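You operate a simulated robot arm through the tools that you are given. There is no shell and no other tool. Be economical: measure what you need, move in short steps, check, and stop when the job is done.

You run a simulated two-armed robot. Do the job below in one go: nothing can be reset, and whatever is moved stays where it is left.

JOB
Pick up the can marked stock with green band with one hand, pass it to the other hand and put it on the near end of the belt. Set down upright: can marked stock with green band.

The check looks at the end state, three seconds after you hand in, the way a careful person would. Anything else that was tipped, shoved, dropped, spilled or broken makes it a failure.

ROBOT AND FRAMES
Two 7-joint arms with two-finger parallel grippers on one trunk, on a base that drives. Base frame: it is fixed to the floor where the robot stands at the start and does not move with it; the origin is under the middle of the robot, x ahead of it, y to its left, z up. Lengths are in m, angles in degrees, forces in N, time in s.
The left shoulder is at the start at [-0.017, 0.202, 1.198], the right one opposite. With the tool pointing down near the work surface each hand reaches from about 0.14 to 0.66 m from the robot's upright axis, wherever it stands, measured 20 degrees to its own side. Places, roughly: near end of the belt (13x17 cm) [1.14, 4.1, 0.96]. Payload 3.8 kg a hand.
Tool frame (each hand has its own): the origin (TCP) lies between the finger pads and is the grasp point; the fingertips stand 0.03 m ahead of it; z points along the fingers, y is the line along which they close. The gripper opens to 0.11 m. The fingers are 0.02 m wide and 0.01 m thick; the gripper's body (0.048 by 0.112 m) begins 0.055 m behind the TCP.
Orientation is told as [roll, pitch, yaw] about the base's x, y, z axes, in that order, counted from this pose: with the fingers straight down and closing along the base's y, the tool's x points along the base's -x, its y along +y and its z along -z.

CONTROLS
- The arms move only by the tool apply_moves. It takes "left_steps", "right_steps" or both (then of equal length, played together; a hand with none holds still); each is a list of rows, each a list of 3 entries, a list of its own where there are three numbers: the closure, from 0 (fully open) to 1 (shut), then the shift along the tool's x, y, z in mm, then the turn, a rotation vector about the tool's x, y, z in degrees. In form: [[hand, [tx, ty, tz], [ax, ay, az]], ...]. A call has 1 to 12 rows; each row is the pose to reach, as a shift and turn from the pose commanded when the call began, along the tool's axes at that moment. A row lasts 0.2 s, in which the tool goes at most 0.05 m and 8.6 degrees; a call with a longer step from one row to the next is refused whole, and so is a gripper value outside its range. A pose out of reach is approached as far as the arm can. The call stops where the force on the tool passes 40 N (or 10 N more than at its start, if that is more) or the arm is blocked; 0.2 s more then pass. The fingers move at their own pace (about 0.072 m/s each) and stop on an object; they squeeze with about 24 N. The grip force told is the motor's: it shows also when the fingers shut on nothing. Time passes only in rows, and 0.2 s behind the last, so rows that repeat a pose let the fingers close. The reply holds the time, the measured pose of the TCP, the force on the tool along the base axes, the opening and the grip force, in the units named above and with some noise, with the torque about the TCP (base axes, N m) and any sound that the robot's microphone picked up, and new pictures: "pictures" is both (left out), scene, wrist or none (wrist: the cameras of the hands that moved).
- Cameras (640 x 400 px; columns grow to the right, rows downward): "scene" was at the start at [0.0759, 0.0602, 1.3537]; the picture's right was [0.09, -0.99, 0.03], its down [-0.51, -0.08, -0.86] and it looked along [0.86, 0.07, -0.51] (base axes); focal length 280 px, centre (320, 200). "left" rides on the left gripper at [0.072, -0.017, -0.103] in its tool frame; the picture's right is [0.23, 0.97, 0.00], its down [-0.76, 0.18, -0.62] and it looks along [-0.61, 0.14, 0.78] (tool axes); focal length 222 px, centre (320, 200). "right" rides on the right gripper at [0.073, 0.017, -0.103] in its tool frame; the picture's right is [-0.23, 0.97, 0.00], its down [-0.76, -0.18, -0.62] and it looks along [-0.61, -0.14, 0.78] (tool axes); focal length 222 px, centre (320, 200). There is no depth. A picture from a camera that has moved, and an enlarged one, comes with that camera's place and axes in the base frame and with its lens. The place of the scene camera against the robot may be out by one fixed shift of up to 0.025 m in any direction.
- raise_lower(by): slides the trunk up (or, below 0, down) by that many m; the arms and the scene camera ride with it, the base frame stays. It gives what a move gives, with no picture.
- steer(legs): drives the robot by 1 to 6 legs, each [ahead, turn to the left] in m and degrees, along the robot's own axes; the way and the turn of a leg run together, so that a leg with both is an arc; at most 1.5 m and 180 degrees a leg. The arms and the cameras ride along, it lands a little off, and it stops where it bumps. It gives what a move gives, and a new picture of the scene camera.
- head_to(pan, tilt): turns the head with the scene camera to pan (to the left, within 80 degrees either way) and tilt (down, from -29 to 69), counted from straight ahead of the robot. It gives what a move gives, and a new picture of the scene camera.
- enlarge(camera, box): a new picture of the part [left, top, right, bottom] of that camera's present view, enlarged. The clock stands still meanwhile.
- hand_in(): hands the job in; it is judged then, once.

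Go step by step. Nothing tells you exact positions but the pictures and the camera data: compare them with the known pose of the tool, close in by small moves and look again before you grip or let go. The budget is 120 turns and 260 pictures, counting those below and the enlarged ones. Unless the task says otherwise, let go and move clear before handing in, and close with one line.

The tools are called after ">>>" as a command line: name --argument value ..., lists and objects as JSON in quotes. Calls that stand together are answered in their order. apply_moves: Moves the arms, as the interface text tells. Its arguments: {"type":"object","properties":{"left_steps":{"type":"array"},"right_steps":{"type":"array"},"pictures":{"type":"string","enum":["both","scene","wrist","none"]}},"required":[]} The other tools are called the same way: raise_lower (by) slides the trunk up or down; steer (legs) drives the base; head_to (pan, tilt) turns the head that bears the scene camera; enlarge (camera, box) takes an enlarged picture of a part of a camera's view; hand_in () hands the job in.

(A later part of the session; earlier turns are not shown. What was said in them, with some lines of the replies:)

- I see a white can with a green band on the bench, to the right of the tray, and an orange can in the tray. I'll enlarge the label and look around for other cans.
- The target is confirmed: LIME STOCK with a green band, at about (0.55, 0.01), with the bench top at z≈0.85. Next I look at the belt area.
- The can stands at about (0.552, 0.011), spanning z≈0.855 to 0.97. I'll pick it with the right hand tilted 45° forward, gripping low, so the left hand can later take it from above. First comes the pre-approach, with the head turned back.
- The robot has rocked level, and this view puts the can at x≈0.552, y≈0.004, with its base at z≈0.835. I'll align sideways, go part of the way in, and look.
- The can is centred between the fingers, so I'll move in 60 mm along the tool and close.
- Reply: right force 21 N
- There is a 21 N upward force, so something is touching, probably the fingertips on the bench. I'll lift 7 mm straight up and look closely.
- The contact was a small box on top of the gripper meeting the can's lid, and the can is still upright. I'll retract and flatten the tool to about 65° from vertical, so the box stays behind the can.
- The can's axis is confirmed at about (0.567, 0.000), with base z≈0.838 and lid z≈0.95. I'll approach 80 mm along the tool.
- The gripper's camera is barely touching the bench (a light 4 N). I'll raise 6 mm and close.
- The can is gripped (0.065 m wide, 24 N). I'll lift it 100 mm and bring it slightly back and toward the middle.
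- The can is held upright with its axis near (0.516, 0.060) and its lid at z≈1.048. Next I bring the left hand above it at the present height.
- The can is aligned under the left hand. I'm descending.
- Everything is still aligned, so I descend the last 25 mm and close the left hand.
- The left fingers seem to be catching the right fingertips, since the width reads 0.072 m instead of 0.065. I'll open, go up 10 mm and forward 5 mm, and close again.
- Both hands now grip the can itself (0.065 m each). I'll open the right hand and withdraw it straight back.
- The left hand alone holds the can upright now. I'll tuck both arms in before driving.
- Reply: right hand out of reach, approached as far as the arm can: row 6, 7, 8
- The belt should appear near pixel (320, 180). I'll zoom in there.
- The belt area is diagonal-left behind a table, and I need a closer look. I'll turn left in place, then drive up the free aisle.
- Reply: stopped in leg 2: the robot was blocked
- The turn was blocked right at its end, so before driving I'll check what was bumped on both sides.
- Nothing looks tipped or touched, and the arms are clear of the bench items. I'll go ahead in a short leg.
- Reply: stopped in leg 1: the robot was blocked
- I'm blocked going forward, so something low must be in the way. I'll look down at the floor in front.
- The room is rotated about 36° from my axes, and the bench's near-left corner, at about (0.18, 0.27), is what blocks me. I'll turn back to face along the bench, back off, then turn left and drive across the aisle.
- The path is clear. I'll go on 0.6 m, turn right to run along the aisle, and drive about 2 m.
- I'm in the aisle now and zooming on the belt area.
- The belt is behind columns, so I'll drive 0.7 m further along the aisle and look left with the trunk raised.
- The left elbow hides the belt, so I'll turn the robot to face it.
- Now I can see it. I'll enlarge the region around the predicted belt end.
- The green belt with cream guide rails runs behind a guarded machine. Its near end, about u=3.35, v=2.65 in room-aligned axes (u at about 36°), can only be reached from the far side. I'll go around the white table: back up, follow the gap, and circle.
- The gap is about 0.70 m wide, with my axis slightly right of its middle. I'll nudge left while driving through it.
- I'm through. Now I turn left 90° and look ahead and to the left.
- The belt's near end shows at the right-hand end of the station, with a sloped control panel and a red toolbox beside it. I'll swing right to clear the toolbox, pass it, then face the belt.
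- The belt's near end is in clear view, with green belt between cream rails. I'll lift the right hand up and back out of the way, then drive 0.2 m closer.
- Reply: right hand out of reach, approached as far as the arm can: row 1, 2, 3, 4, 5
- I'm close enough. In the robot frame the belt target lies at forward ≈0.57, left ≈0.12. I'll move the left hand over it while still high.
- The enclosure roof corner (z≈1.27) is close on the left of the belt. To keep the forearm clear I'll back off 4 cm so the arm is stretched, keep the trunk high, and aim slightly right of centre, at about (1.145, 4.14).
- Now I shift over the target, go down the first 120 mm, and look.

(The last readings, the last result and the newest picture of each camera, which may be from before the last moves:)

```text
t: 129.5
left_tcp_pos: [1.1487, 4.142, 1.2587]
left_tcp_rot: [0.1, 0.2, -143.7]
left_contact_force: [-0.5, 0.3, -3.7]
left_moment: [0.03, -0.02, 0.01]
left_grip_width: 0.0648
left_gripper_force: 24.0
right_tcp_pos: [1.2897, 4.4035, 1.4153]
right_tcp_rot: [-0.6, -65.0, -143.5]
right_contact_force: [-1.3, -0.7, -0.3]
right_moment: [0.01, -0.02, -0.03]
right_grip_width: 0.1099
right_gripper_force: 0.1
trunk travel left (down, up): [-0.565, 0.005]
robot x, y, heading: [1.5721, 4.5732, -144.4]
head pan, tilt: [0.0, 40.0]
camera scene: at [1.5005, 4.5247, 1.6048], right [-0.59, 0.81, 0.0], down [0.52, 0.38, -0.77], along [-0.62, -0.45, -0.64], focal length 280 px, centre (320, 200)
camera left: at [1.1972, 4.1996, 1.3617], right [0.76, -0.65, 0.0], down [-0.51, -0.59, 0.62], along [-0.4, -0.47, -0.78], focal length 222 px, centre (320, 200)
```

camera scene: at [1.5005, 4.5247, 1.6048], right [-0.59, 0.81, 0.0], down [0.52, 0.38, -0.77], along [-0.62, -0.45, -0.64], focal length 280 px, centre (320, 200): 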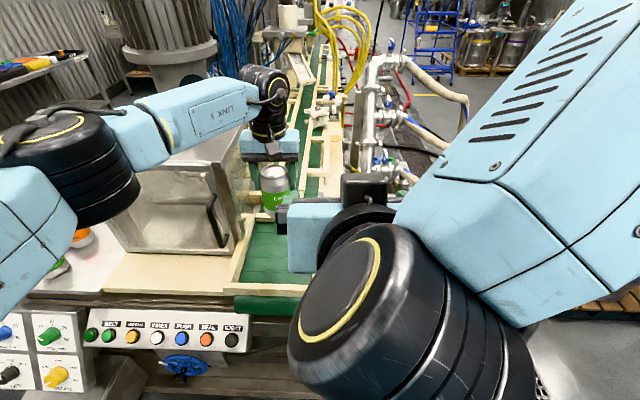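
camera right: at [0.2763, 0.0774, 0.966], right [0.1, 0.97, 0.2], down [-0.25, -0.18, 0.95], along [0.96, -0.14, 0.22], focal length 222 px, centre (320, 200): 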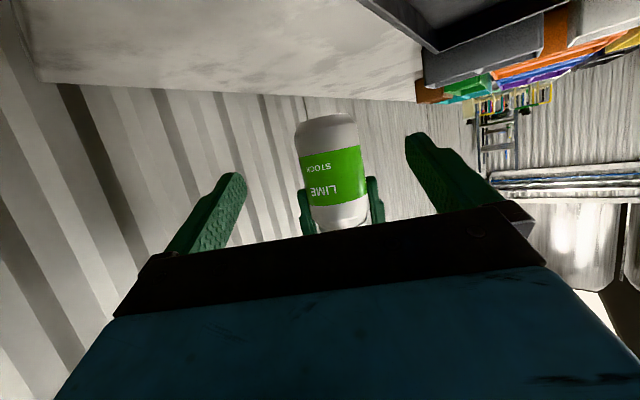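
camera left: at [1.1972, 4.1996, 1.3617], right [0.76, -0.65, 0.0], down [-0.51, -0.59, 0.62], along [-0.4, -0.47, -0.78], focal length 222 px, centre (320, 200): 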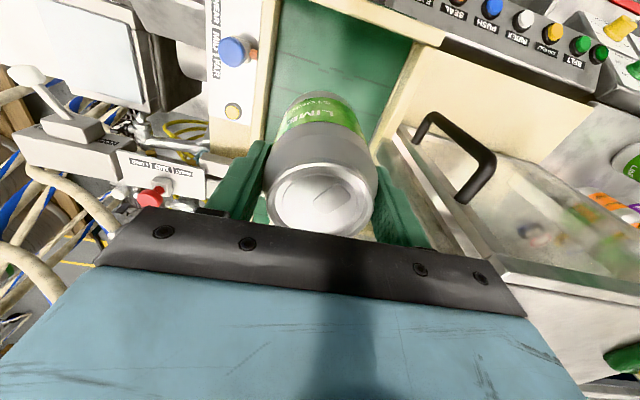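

Looking again, the enclosure corner post is at forward ≈0.64, left ≈0.255, with its top at z≈1.25, so clearance is comfortable. I'll descend further, nudging 8 mm left to centre on the belt.

>>> apply_moves --left_steps '[[1, [0, 8, 30], [0, 0, 0]], [1, [0, 8, 60], [0, 0, 0]], [1, [0, 8, 90], [0, 0, 0]], [1, [0, 8, 115], [0, 0, 0]], [1, [0, 8, 135], [0, 0, 0]], [1, [0, 8, 155], [0, 0, 0]]]' --pictures "both"

>>> enlarge --camera "scene" --box '[180, 120, 340, 320]'

```text
t: 130.9
left_tcp_pos: [1.1534, 4.135, 1.1054]
left_tcp_rot: [0.1, 0.2, -143.7]
left_contact_force: [0.4, -0.3, -3.6]
left_moment: [0.0, 0.0, 0.0]
left_grip_width: 0.0648
left_gripper_force: 23.9
right_tcp_pos: [1.2896, 4.4048, 1.4157]
right_tcp_rot: [-0.5, -65.2, -143.7]
right_contact_force: [-0.4, 0.7, 0.3]
right_moment: [0.0, -0.02, 0.03]
right_grip_width: 0.11
right_gripper_force: 0.2
trunk travel left (down, up): [-0.565, 0.005]
robot x, y, heading: [1.581, 4.5729, -144.2]
head pan, tilt: [0.0, 40.0]
camera scene: at [1.5008, 4.5255, 1.6049], right [-0.59, 0.81, 0.0], down [0.52, 0.38, -0.77], along [-0.62, -0.45, -0.64], focal length 280 px, centre (320, 200)
camera left: at [1.2027, 4.1934, 1.2074], right [0.76, -0.65, 0.0], down [-0.51, -0.59, 0.62], along [-0.4, -0.47, -0.78], focal length 222 px, centre (320, 200)
```

scene: 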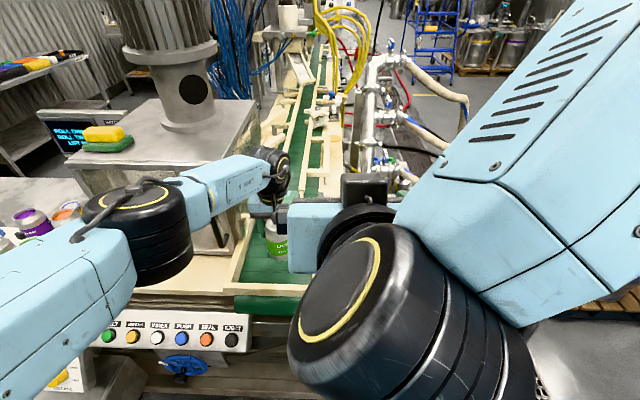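
left: 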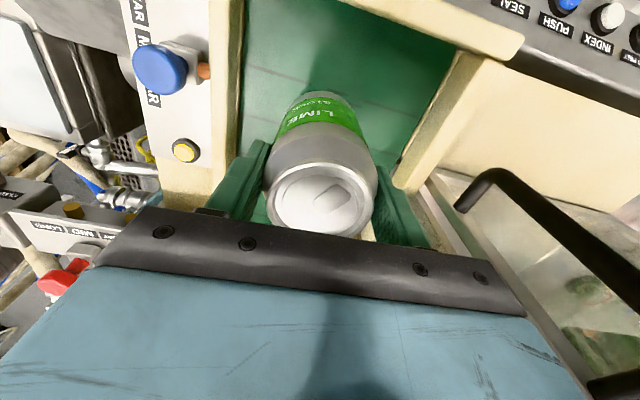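

```text
2.00 times, centred on (260, 220) of scene
camera zoom: at [1.5008, 4.5255, 1.6049], right [-0.59, 0.81, 0.0], down [0.52, 0.38, -0.77], along [-0.62, -0.45, -0.64], focal length 560 px, centre (440, 160)
```

zoom: 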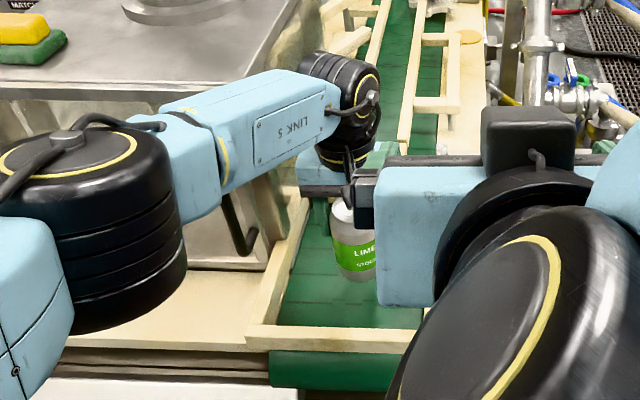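

The can hangs over the green belt, clear of the rails and the front bar. I'm descending to near contact.

>>> apply_moves --left_steps '[[1, [0, 0, 12], [0, 0, 0]], [1, [0, 0, 24], [0, 0, 0]], [1, [0, 0, 33], [0, 0, 0]], [1, [0, 0, 38], [0, 0, 0]]]' --pictures "wrist"

>>> enlarge --camera "scene" --box '[220, 170, 320, 300]'

```text
t: 131.9
left_tcp_pos: [1.1608, 4.1381, 1.0681]
left_tcp_rot: [0.1, 0.2, -143.6]
left_contact_force: [-0.4, 0.4, -3.6]
left_moment: [0.02, -0.02, 0.0]
left_grip_width: 0.0649
left_gripper_force: 24.3
left hand out of reach, approached as far as the arm can: row 2, 3, 4
right_tcp_pos: [1.2895, 4.404, 1.4159]
right_tcp_rot: [-0.4, -65.1, -143.5]
right_contact_force: [-0.1, 0.1, -0.8]
right_moment: [-0.01, 0.01, 0.01]
right_grip_width: 0.11
right_gripper_force: 0.0
trunk travel left (down, up): [-0.565, 0.005]
robot x, y, heading: [1.575, 4.5719, -144.5]
head pan, tilt: [0.0, 40.0]
camera left: at [1.2103, 4.1966, 1.1719], right [0.76, -0.65, 0.0], down [-0.51, -0.59, 0.62], along [-0.4, -0.47, -0.78], focal length 222 px, centre (320, 200)
```

left: 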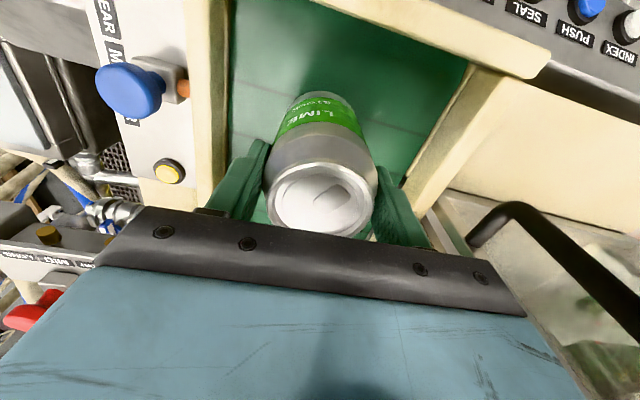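

```text
3.08 times, centred on (270, 235) of scene
camera zoom: at [1.5009, 4.5256, 1.6049], right [-0.59, 0.81, 0.0], down [0.52, 0.38, -0.77], along [-0.62, -0.45, -0.64], focal length 862 px, centre (474, 92)
```

zoom: 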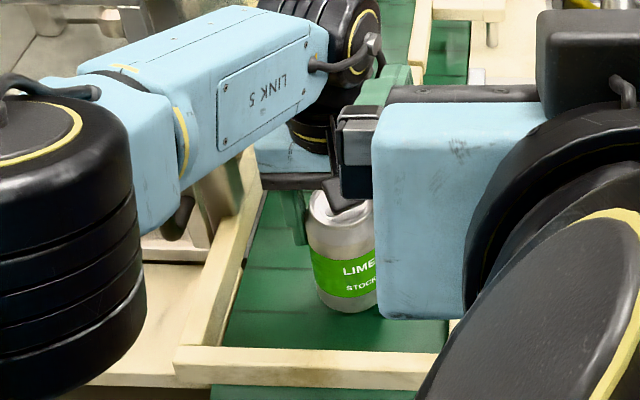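

The arm is at its reach limit and the can is about 4 cm nearer than the zone centre. I'll raise the hand 60 mm, lower the trunk 0.1 m for reach, then move forward and set down.

>>> apply_moves --left_steps '[[1, [0, 0, -20], [0, 0, 0]], [1, [0, 0, -40], [0, 0, 0]], [1, [0, 0, -60], [0, 0, 0]], [1, [0, 0, -80], [0, 0, 0]]]' --pictures "none"

>>> raise_lower --by -0.07

>>> enlarge --camera "scene" --box '[0, 50, 400, 350]'

```text
t: 132.9
left_tcp_pos: [1.1626, 4.1385, 1.1497]
left_tcp_rot: [0.1, 0.2, -143.6]
left_contact_force: [-0.2, 1.1, -3.7]
left_moment: [0.0, -0.02, 0.0]
left_grip_width: 0.0647
left_gripper_force: 23.4
right_tcp_pos: [1.2912, 4.4044, 1.4144]
right_tcp_rot: [-0.6, -65.2, -143.5]
right_contact_force: [0.7, 0.7, 0.6]
right_moment: [0.0, -0.03, -0.01]
right_grip_width: 0.1096
right_gripper_force: 0.3
trunk travel left (down, up): [-0.565, 0.005]
robot x, y, heading: [1.5794, 4.5738, -144.1]
head pan, tilt: [0.0, 40.0]
```

```text
t: 134.0
left_tcp_pos: [1.1619, 4.1385, 1.0788]
left_tcp_rot: [0.1, 0.1, -143.6]
left_contact_force: [-0.1, 0.6, -3.3]
left_moment: [0.01, -0.01, 0.02]
left_grip_width: 0.0647
left_gripper_force: 24.3
right_tcp_pos: [1.291, 4.4051, 1.3459]
right_tcp_rot: [-0.5, -65.2, -143.5]
right_contact_force: [-0.7, 0.8, -0.5]
right_moment: [-0.01, 0.02, 0.02]
right_grip_width: 0.11
right_gripper_force: 0.1
trunk travel left (down, up): [-0.495, 0.075]
robot x, y, heading: [1.5784, 4.5728, -144.3]
head pan, tilt: [0.0, 40.0]
```

```text
1.33 times, centred on (200, 200) of scene
camera zoom: at [1.5013, 4.5253, 1.535], right [-0.59, 0.81, 0.0], down [0.52, 0.38, -0.77], along [-0.62, -0.45, -0.64], focal length 373 px, centre (480, 200)
```

zoom: 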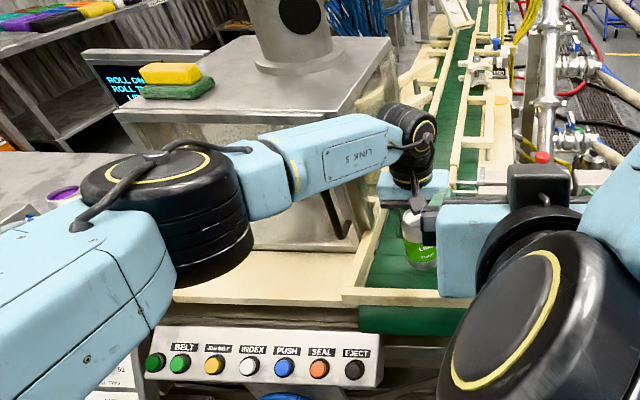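

There is clearance, so I move 22 mm forward and ease down, watching the force.

>>> apply_moves --left_steps '[[1, [-11, 0, 0], [0, 0, 0]], [1, [-22, 0, 0], [0, 0, 0]], [1, [-22, 0, 5], [0, 0, 0]], [1, [-22, 0, 10], [0, 0, 0]], [1, [-22, 0, 13], [0, 0, 0]], [1, [-22, 0, 13], [0, 0, 0]]]' --pictures "wrist"

>>> enlarge --camera "scene" --box '[220, 170, 360, 290]'

```text
t: 135.4
left_tcp_pos: [1.1458, 4.1259, 1.0657]
left_tcp_rot: [0.0, 0.0, -143.6]
left_contact_force: [0.0, -0.5, -3.2]
left_moment: [0.0, 0.0, 0.04]
left_grip_width: 0.0648
left_gripper_force: 23.7
right_tcp_pos: [1.2908, 4.4058, 1.3455]
right_tcp_rot: [-0.6, -65.1, -143.4]
right_contact_force: [-0.5, 0.6, 0.7]
right_moment: [-0.03, 0.02, 0.0]
right_grip_width: 0.1101
right_gripper_force: 0.0
trunk travel left (down, up): [-0.495, 0.075]
robot x, y, heading: [1.5757, 4.5731, -143.8]
head pan, tilt: [0.0, 40.0]
camera left: at [1.1943, 4.1842, 1.1688], right [0.76, -0.65, 0.0], down [-0.51, -0.59, 0.62], along [-0.4, -0.47, -0.78], focal length 222 px, centre (320, 200)
```

left: 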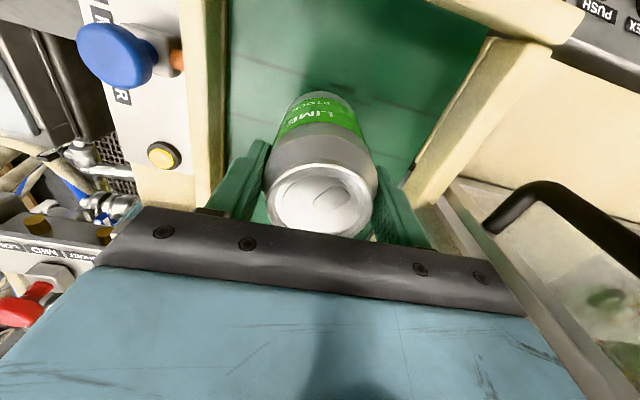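

```text
3.33 times, centred on (290, 230) of scene
camera zoom: at [1.5011, 4.5253, 1.5349], right [-0.59, 0.81, 0.0], down [0.52, 0.38, -0.77], along [-0.62, -0.45, -0.64], focal length 934 px, centre (420, 100)
```

zoom: 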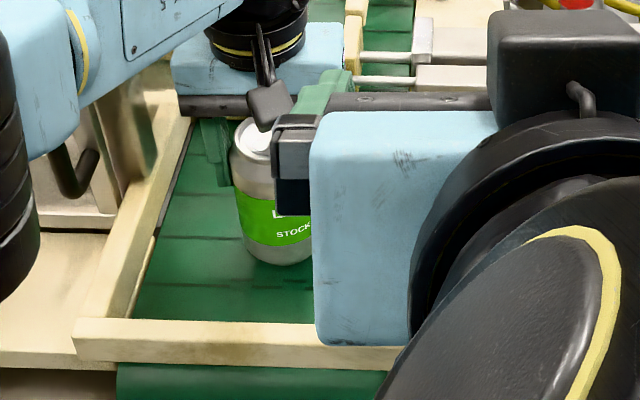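

There's no contact yet, so I continue in 2.5 mm steps.

>>> apply_moves --left_steps '[[1, [0, 0, 2.5], [0, 0, 0]], [1, [0, 0, 5], [0, 0, 0]], [1, [0, 0, 7.5], [0, 0, 0]]]' --pictures "none"

```text
t: 136.2
left_tcp_pos: [1.1466, 4.1262, 1.0597]
left_tcp_rot: [0.0, 0.1, -143.6]
left_contact_force: [0.4, 0.3, -2.9]
left_moment: [-0.02, 0.02, 0.0]
left_grip_width: 0.0646
left_gripper_force: 24.0
left hand out of reach, approached as far as the arm can: row 2, 3
right_tcp_pos: [1.2898, 4.4045, 1.3463]
right_tcp_rot: [-0.5, -65.3, -143.5]
right_contact_force: [0.1, -0.4, 0.4]
right_moment: [0.0, -0.03, 0.02]
right_grip_width: 0.11
right_gripper_force: 0.0
trunk travel left (down, up): [-0.495, 0.075]
robot x, y, heading: [1.5776, 4.5711, -144.2]
head pan, tilt: [0.0, 40.0]
```

I'm at the reach limit again, so I'll finish with small trunk drops.

>>> raise_lower --by -0.005

>>> raise_lower --by -0.003

```text
t: 136.7
left_tcp_pos: [1.1474, 4.1263, 1.0558]
left_tcp_rot: [0.0, 0.2, -143.6]
left_contact_force: [-0.2, -0.1, -3.4]
left_moment: [-0.01, 0.01, 0.01]
left_grip_width: 0.0647
left_gripper_force: 23.6
right_tcp_pos: [1.2899, 4.4052, 1.3415]
right_tcp_rot: [-0.6, -65.2, -143.5]
right_contact_force: [0.5, -0.3, 0.7]
right_moment: [0.03, -0.02, -0.01]
right_grip_width: 0.11
right_gripper_force: 0.0
trunk travel left (down, up): [-0.49, 0.08]
robot x, y, heading: [1.5779, 4.5735, -144.3]
head pan, tilt: [0.0, 40.0]
```

```text
t: 137.2
left_tcp_pos: [1.1473, 4.1272, 1.0528]
left_tcp_rot: [0.1, 0.2, -143.7]
left_contact_force: [0.5, 0.5, -3.2]
left_moment: [0.01, 0.0, -0.01]
left_grip_width: 0.0644
left_gripper_force: 24.1
right_tcp_pos: [1.2907, 4.405, 1.3367]
right_tcp_rot: [-0.7, -65.2, -143.5]
right_contact_force: [-0.7, 0.0, 0.4]
right_moment: [0.03, 0.0, 0.0]
right_grip_width: 0.1099
right_gripper_force: 0.1
trunk travel left (down, up): [-0.487, 0.083]
robot x, y, heading: [1.5809, 4.574, -144.3]
head pan, tilt: [0.0, 40.0]
```

>>> raise_lower --by -0.003

>>> raise_lower --by -0.003

>>> enlarge --camera "scene" --box '[240, 190, 320, 270]'

>>> enlarge --camera "left" --box '[220, 40, 420, 240]'

```text
t: 137.7
left_tcp_pos: [1.1465, 4.1258, 1.0495]
left_tcp_rot: [0.0, 0.2, -143.6]
left_contact_force: [0.4, 0.3, -2.8]
left_moment: [0.0, 0.02, 0.02]
left_grip_width: 0.0646
left_gripper_force: 23.5
right_tcp_pos: [1.2906, 4.4053, 1.335]
right_tcp_rot: [-0.6, -65.2, -143.5]
right_contact_force: [-0.9, 0.0, -0.2]
right_moment: [-0.01, -0.01, -0.03]
right_grip_width: 0.11
right_gripper_force: 0.0
trunk travel left (down, up): [-0.484, 0.086]
robot x, y, heading: [1.5773, 4.5723, -144.3]
head pan, tilt: [0.0, 40.0]
```

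```text
t: 138.3
left_tcp_pos: [1.1473, 4.1257, 1.048]
left_tcp_rot: [0.1, 0.1, -143.7]
left_contact_force: [2.4, -0.3, 5.1]
left_moment: [0.06, -0.02, 0.02]
left_grip_width: 0.0643
left_gripper_force: 24.4
right_tcp_pos: [1.2911, 4.405, 1.3316]
right_tcp_rot: [-0.6, -65.1, -143.5]
right_contact_force: [-0.2, 0.0, 0.6]
right_moment: [0.0, 0.01, 0.0]
right_grip_width: 0.1102
right_gripper_force: 0.0
trunk travel left (down, up): [-0.481, 0.089]
robot x, y, heading: [1.5809, 4.5721, -144.2]
head pan, tilt: [0.0, 40.0]
```

```text
5.00 times, centred on (280, 230) of scene
camera zoom: at [1.502, 4.5257, 1.521], right [-0.59, 0.81, 0.0], down [0.52, 0.38, -0.77], along [-0.62, -0.45, -0.64], focal length 1400 px, centre (520, 50)
```

zoom: 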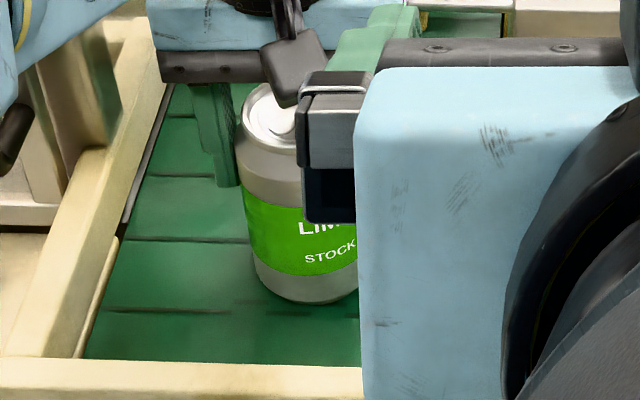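

```text
2.00 times, centred on (320, 140) of left
camera zoom: at [1.1958, 4.1848, 1.1511], right [0.76, -0.65, 0.0], down [-0.51, -0.59, 0.62], along [-0.4, -0.47, -0.78], focal length 444 px, centre (320, 320)
```

zoom: 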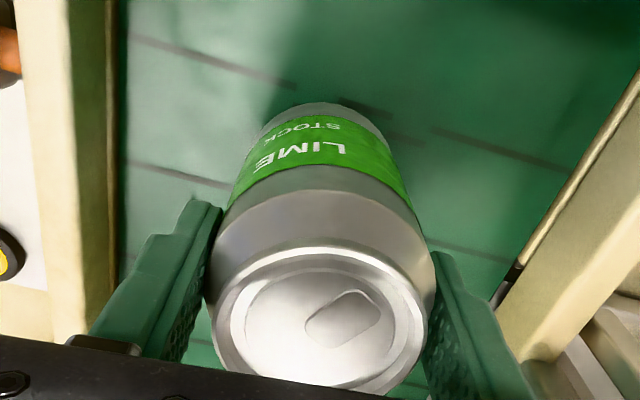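

The can has touched down, with the force changing by about +8 N. Now I open the left hand gently and hold still.

>>> apply_moves --left_steps '[[0.8, [0, 0, 0], [0, 0, 0]], [0.5, [0, 0, 0], [0, 0, 0]], [0.3, [0, 0, 0], [0, 0, 0]], [0.15, [0, 0, 0], [0, 0, 0]], [0.15, [0, 0, 0], [0, 0, 0]]]' --pictures "both"

```text
t: 139.5
left_tcp_pos: [1.1464, 4.1261, 1.0477]
left_tcp_rot: [0.1, 0.2, -143.6]
left_contact_force: [0.0, 0.3, 0.2]
left_moment: [0.02, -0.03, -0.01]
left_grip_width: 0.0937
left_gripper_force: 0.0
right_tcp_pos: [1.2909, 4.4052, 1.3314]
right_tcp_rot: [-0.6, -65.2, -143.5]
right_contact_force: [-0.5, 0.4, -1.0]
right_moment: [-0.01, 0.04, -0.04]
right_grip_width: 0.1102
right_gripper_force: 0.1
trunk travel left (down, up): [-0.481, 0.089]
robot x, y, heading: [1.5759, 4.5725, -144.2]
head pan, tilt: [0.0, 40.0]
camera scene: at [1.5014, 4.5254, 1.5209], right [-0.59, 0.81, 0.0], down [0.52, 0.38, -0.77], along [-0.62, -0.45, -0.64], focal length 280 px, centre (320, 200)
camera left: at [1.1956, 4.1847, 1.1499], right [0.76, -0.65, 0.0], down [-0.51, -0.59, 0.62], along [-0.4, -0.47, -0.78], focal length 222 px, centre (320, 200)
```

scene: 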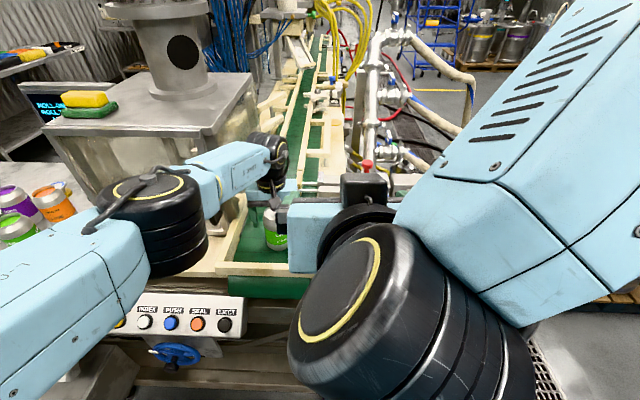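
left: 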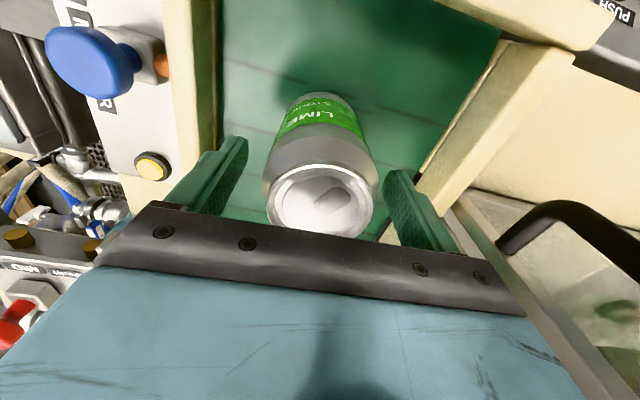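

It's released and standing. I raise the left hand straight up in 20 mm steps.

>>> apply_moves --left_steps '[[0.15, [0, 0, -15], [0, 0, 0]], [0.15, [0, 0, -35], [0, 0, 0]], [0.15, [0, 0, -60], [0, 0, 0]], [0.15, [0, 0, -90], [0, 0, 0]], [0.15, [0, 0, -120], [0, 0, 0]], [0.15, [0, 0, -150], [0, 0, 0]], [0.15, [0, 0, -180], [0, 0, 0]]]' --pictures "both"

```text
t: 141.1
left_tcp_pos: [1.1469, 4.1264, 1.2273]
left_tcp_rot: [0.2, 0.1, -143.6]
left_contact_force: [-0.2, 0.4, -0.4]
left_moment: [-0.02, 0.01, 0.01]
left_grip_width: 0.0935
left_gripper_force: 0.1
right_tcp_pos: [1.29, 4.4046, 1.3318]
right_tcp_rot: [-0.5, -65.2, -143.4]
right_contact_force: [-0.5, 0.2, 1.3]
right_moment: [0.0, 0.01, -0.04]
right_grip_width: 0.1103
right_gripper_force: 0.0
trunk travel left (down, up): [-0.481, 0.089]
robot x, y, heading: [1.5808, 4.5746, -144.3]
head pan, tilt: [0.0, 40.0]
camera scene: at [1.5017, 4.5259, 1.521], right [-0.59, 0.81, 0.0], down [0.52, 0.38, -0.77], along [-0.62, -0.45, -0.64], focal length 280 px, centre (320, 200)
camera left: at [1.1951, 4.185, 1.3298], right [0.76, -0.65, 0.0], down [-0.51, -0.59, 0.62], along [-0.4, -0.47, -0.78], focal length 222 px, centre (320, 200)
```

scene: 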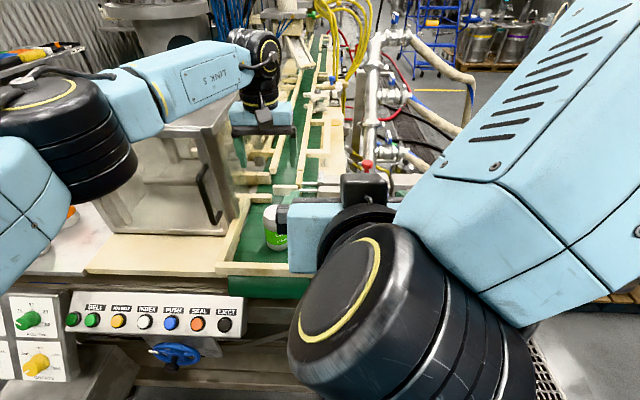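
left: 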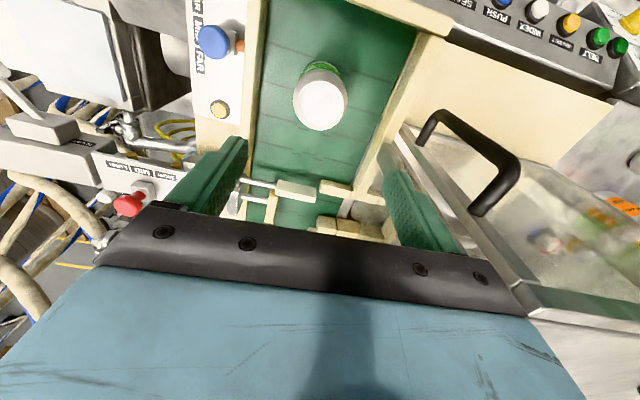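

The can stands upright in the middle of the belt's near end. I'll back the robot off a little and take a last look.

>>> steer --legs '[[-0.2, 0]]'

>>> enlarge --camera "scene" --box '[160, 120, 340, 260]'

```text
t: 142.7
left_tcp_pos: [1.3085, 4.2453, 1.2265]
left_tcp_rot: [0.1, 0.1, -143.7]
left_contact_force: [0.4, 0.7, -0.4]
left_moment: [0.05, 0.01, -0.04]
left_grip_width: 0.0935
left_gripper_force: 0.0
right_tcp_pos: [1.4527, 4.5235, 1.3316]
right_tcp_rot: [-0.6, -65.2, -143.6]
right_contact_force: [-0.4, 1.0, 0.6]
right_moment: [-0.02, -0.01, -0.03]
right_grip_width: 0.1104
right_gripper_force: 0.0
trunk travel left (down, up): [-0.481, 0.089]
robot x, y, heading: [1.7381, 4.6919, -144.2]
head pan, tilt: [0.0, 40.0]
camera scene: at [1.6641, 4.643, 1.5209], right [-0.58, 0.81, 0.0], down [0.52, 0.38, -0.77], along [-0.62, -0.45, -0.64], focal length 280 px, centre (320, 200)
```

scene: 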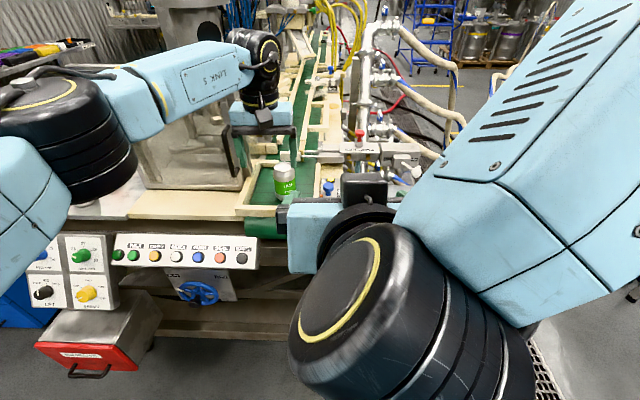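

```text
2.86 times, centred on (250, 190) of scene
camera zoom: at [1.6641, 4.643, 1.5209], right [-0.58, 0.81, 0.0], down [0.52, 0.38, -0.77], along [-0.62, -0.45, -0.64], focal length 800 px, centre (520, 229)
```

zoom: 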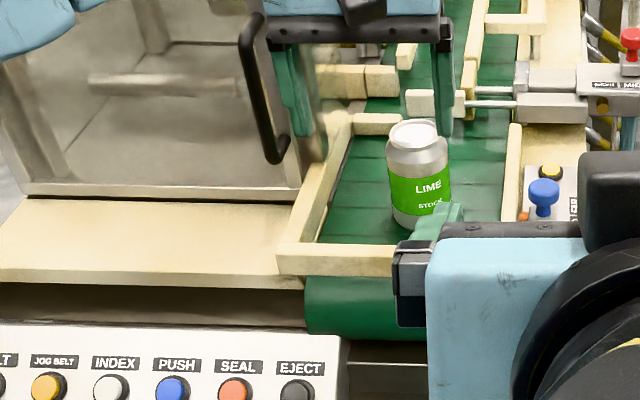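

The LIME STOCK can with the green band stands upright on the near end of the belt. Both hands are empty and clear, and nothing around looks disturbed, so I'm handing in.

>>> hand_in

```text
The job is handed in.
```

The green-band LIME STOCK can was picked up with the right hand, passed to the left, and set down upright on the near end of the belt.
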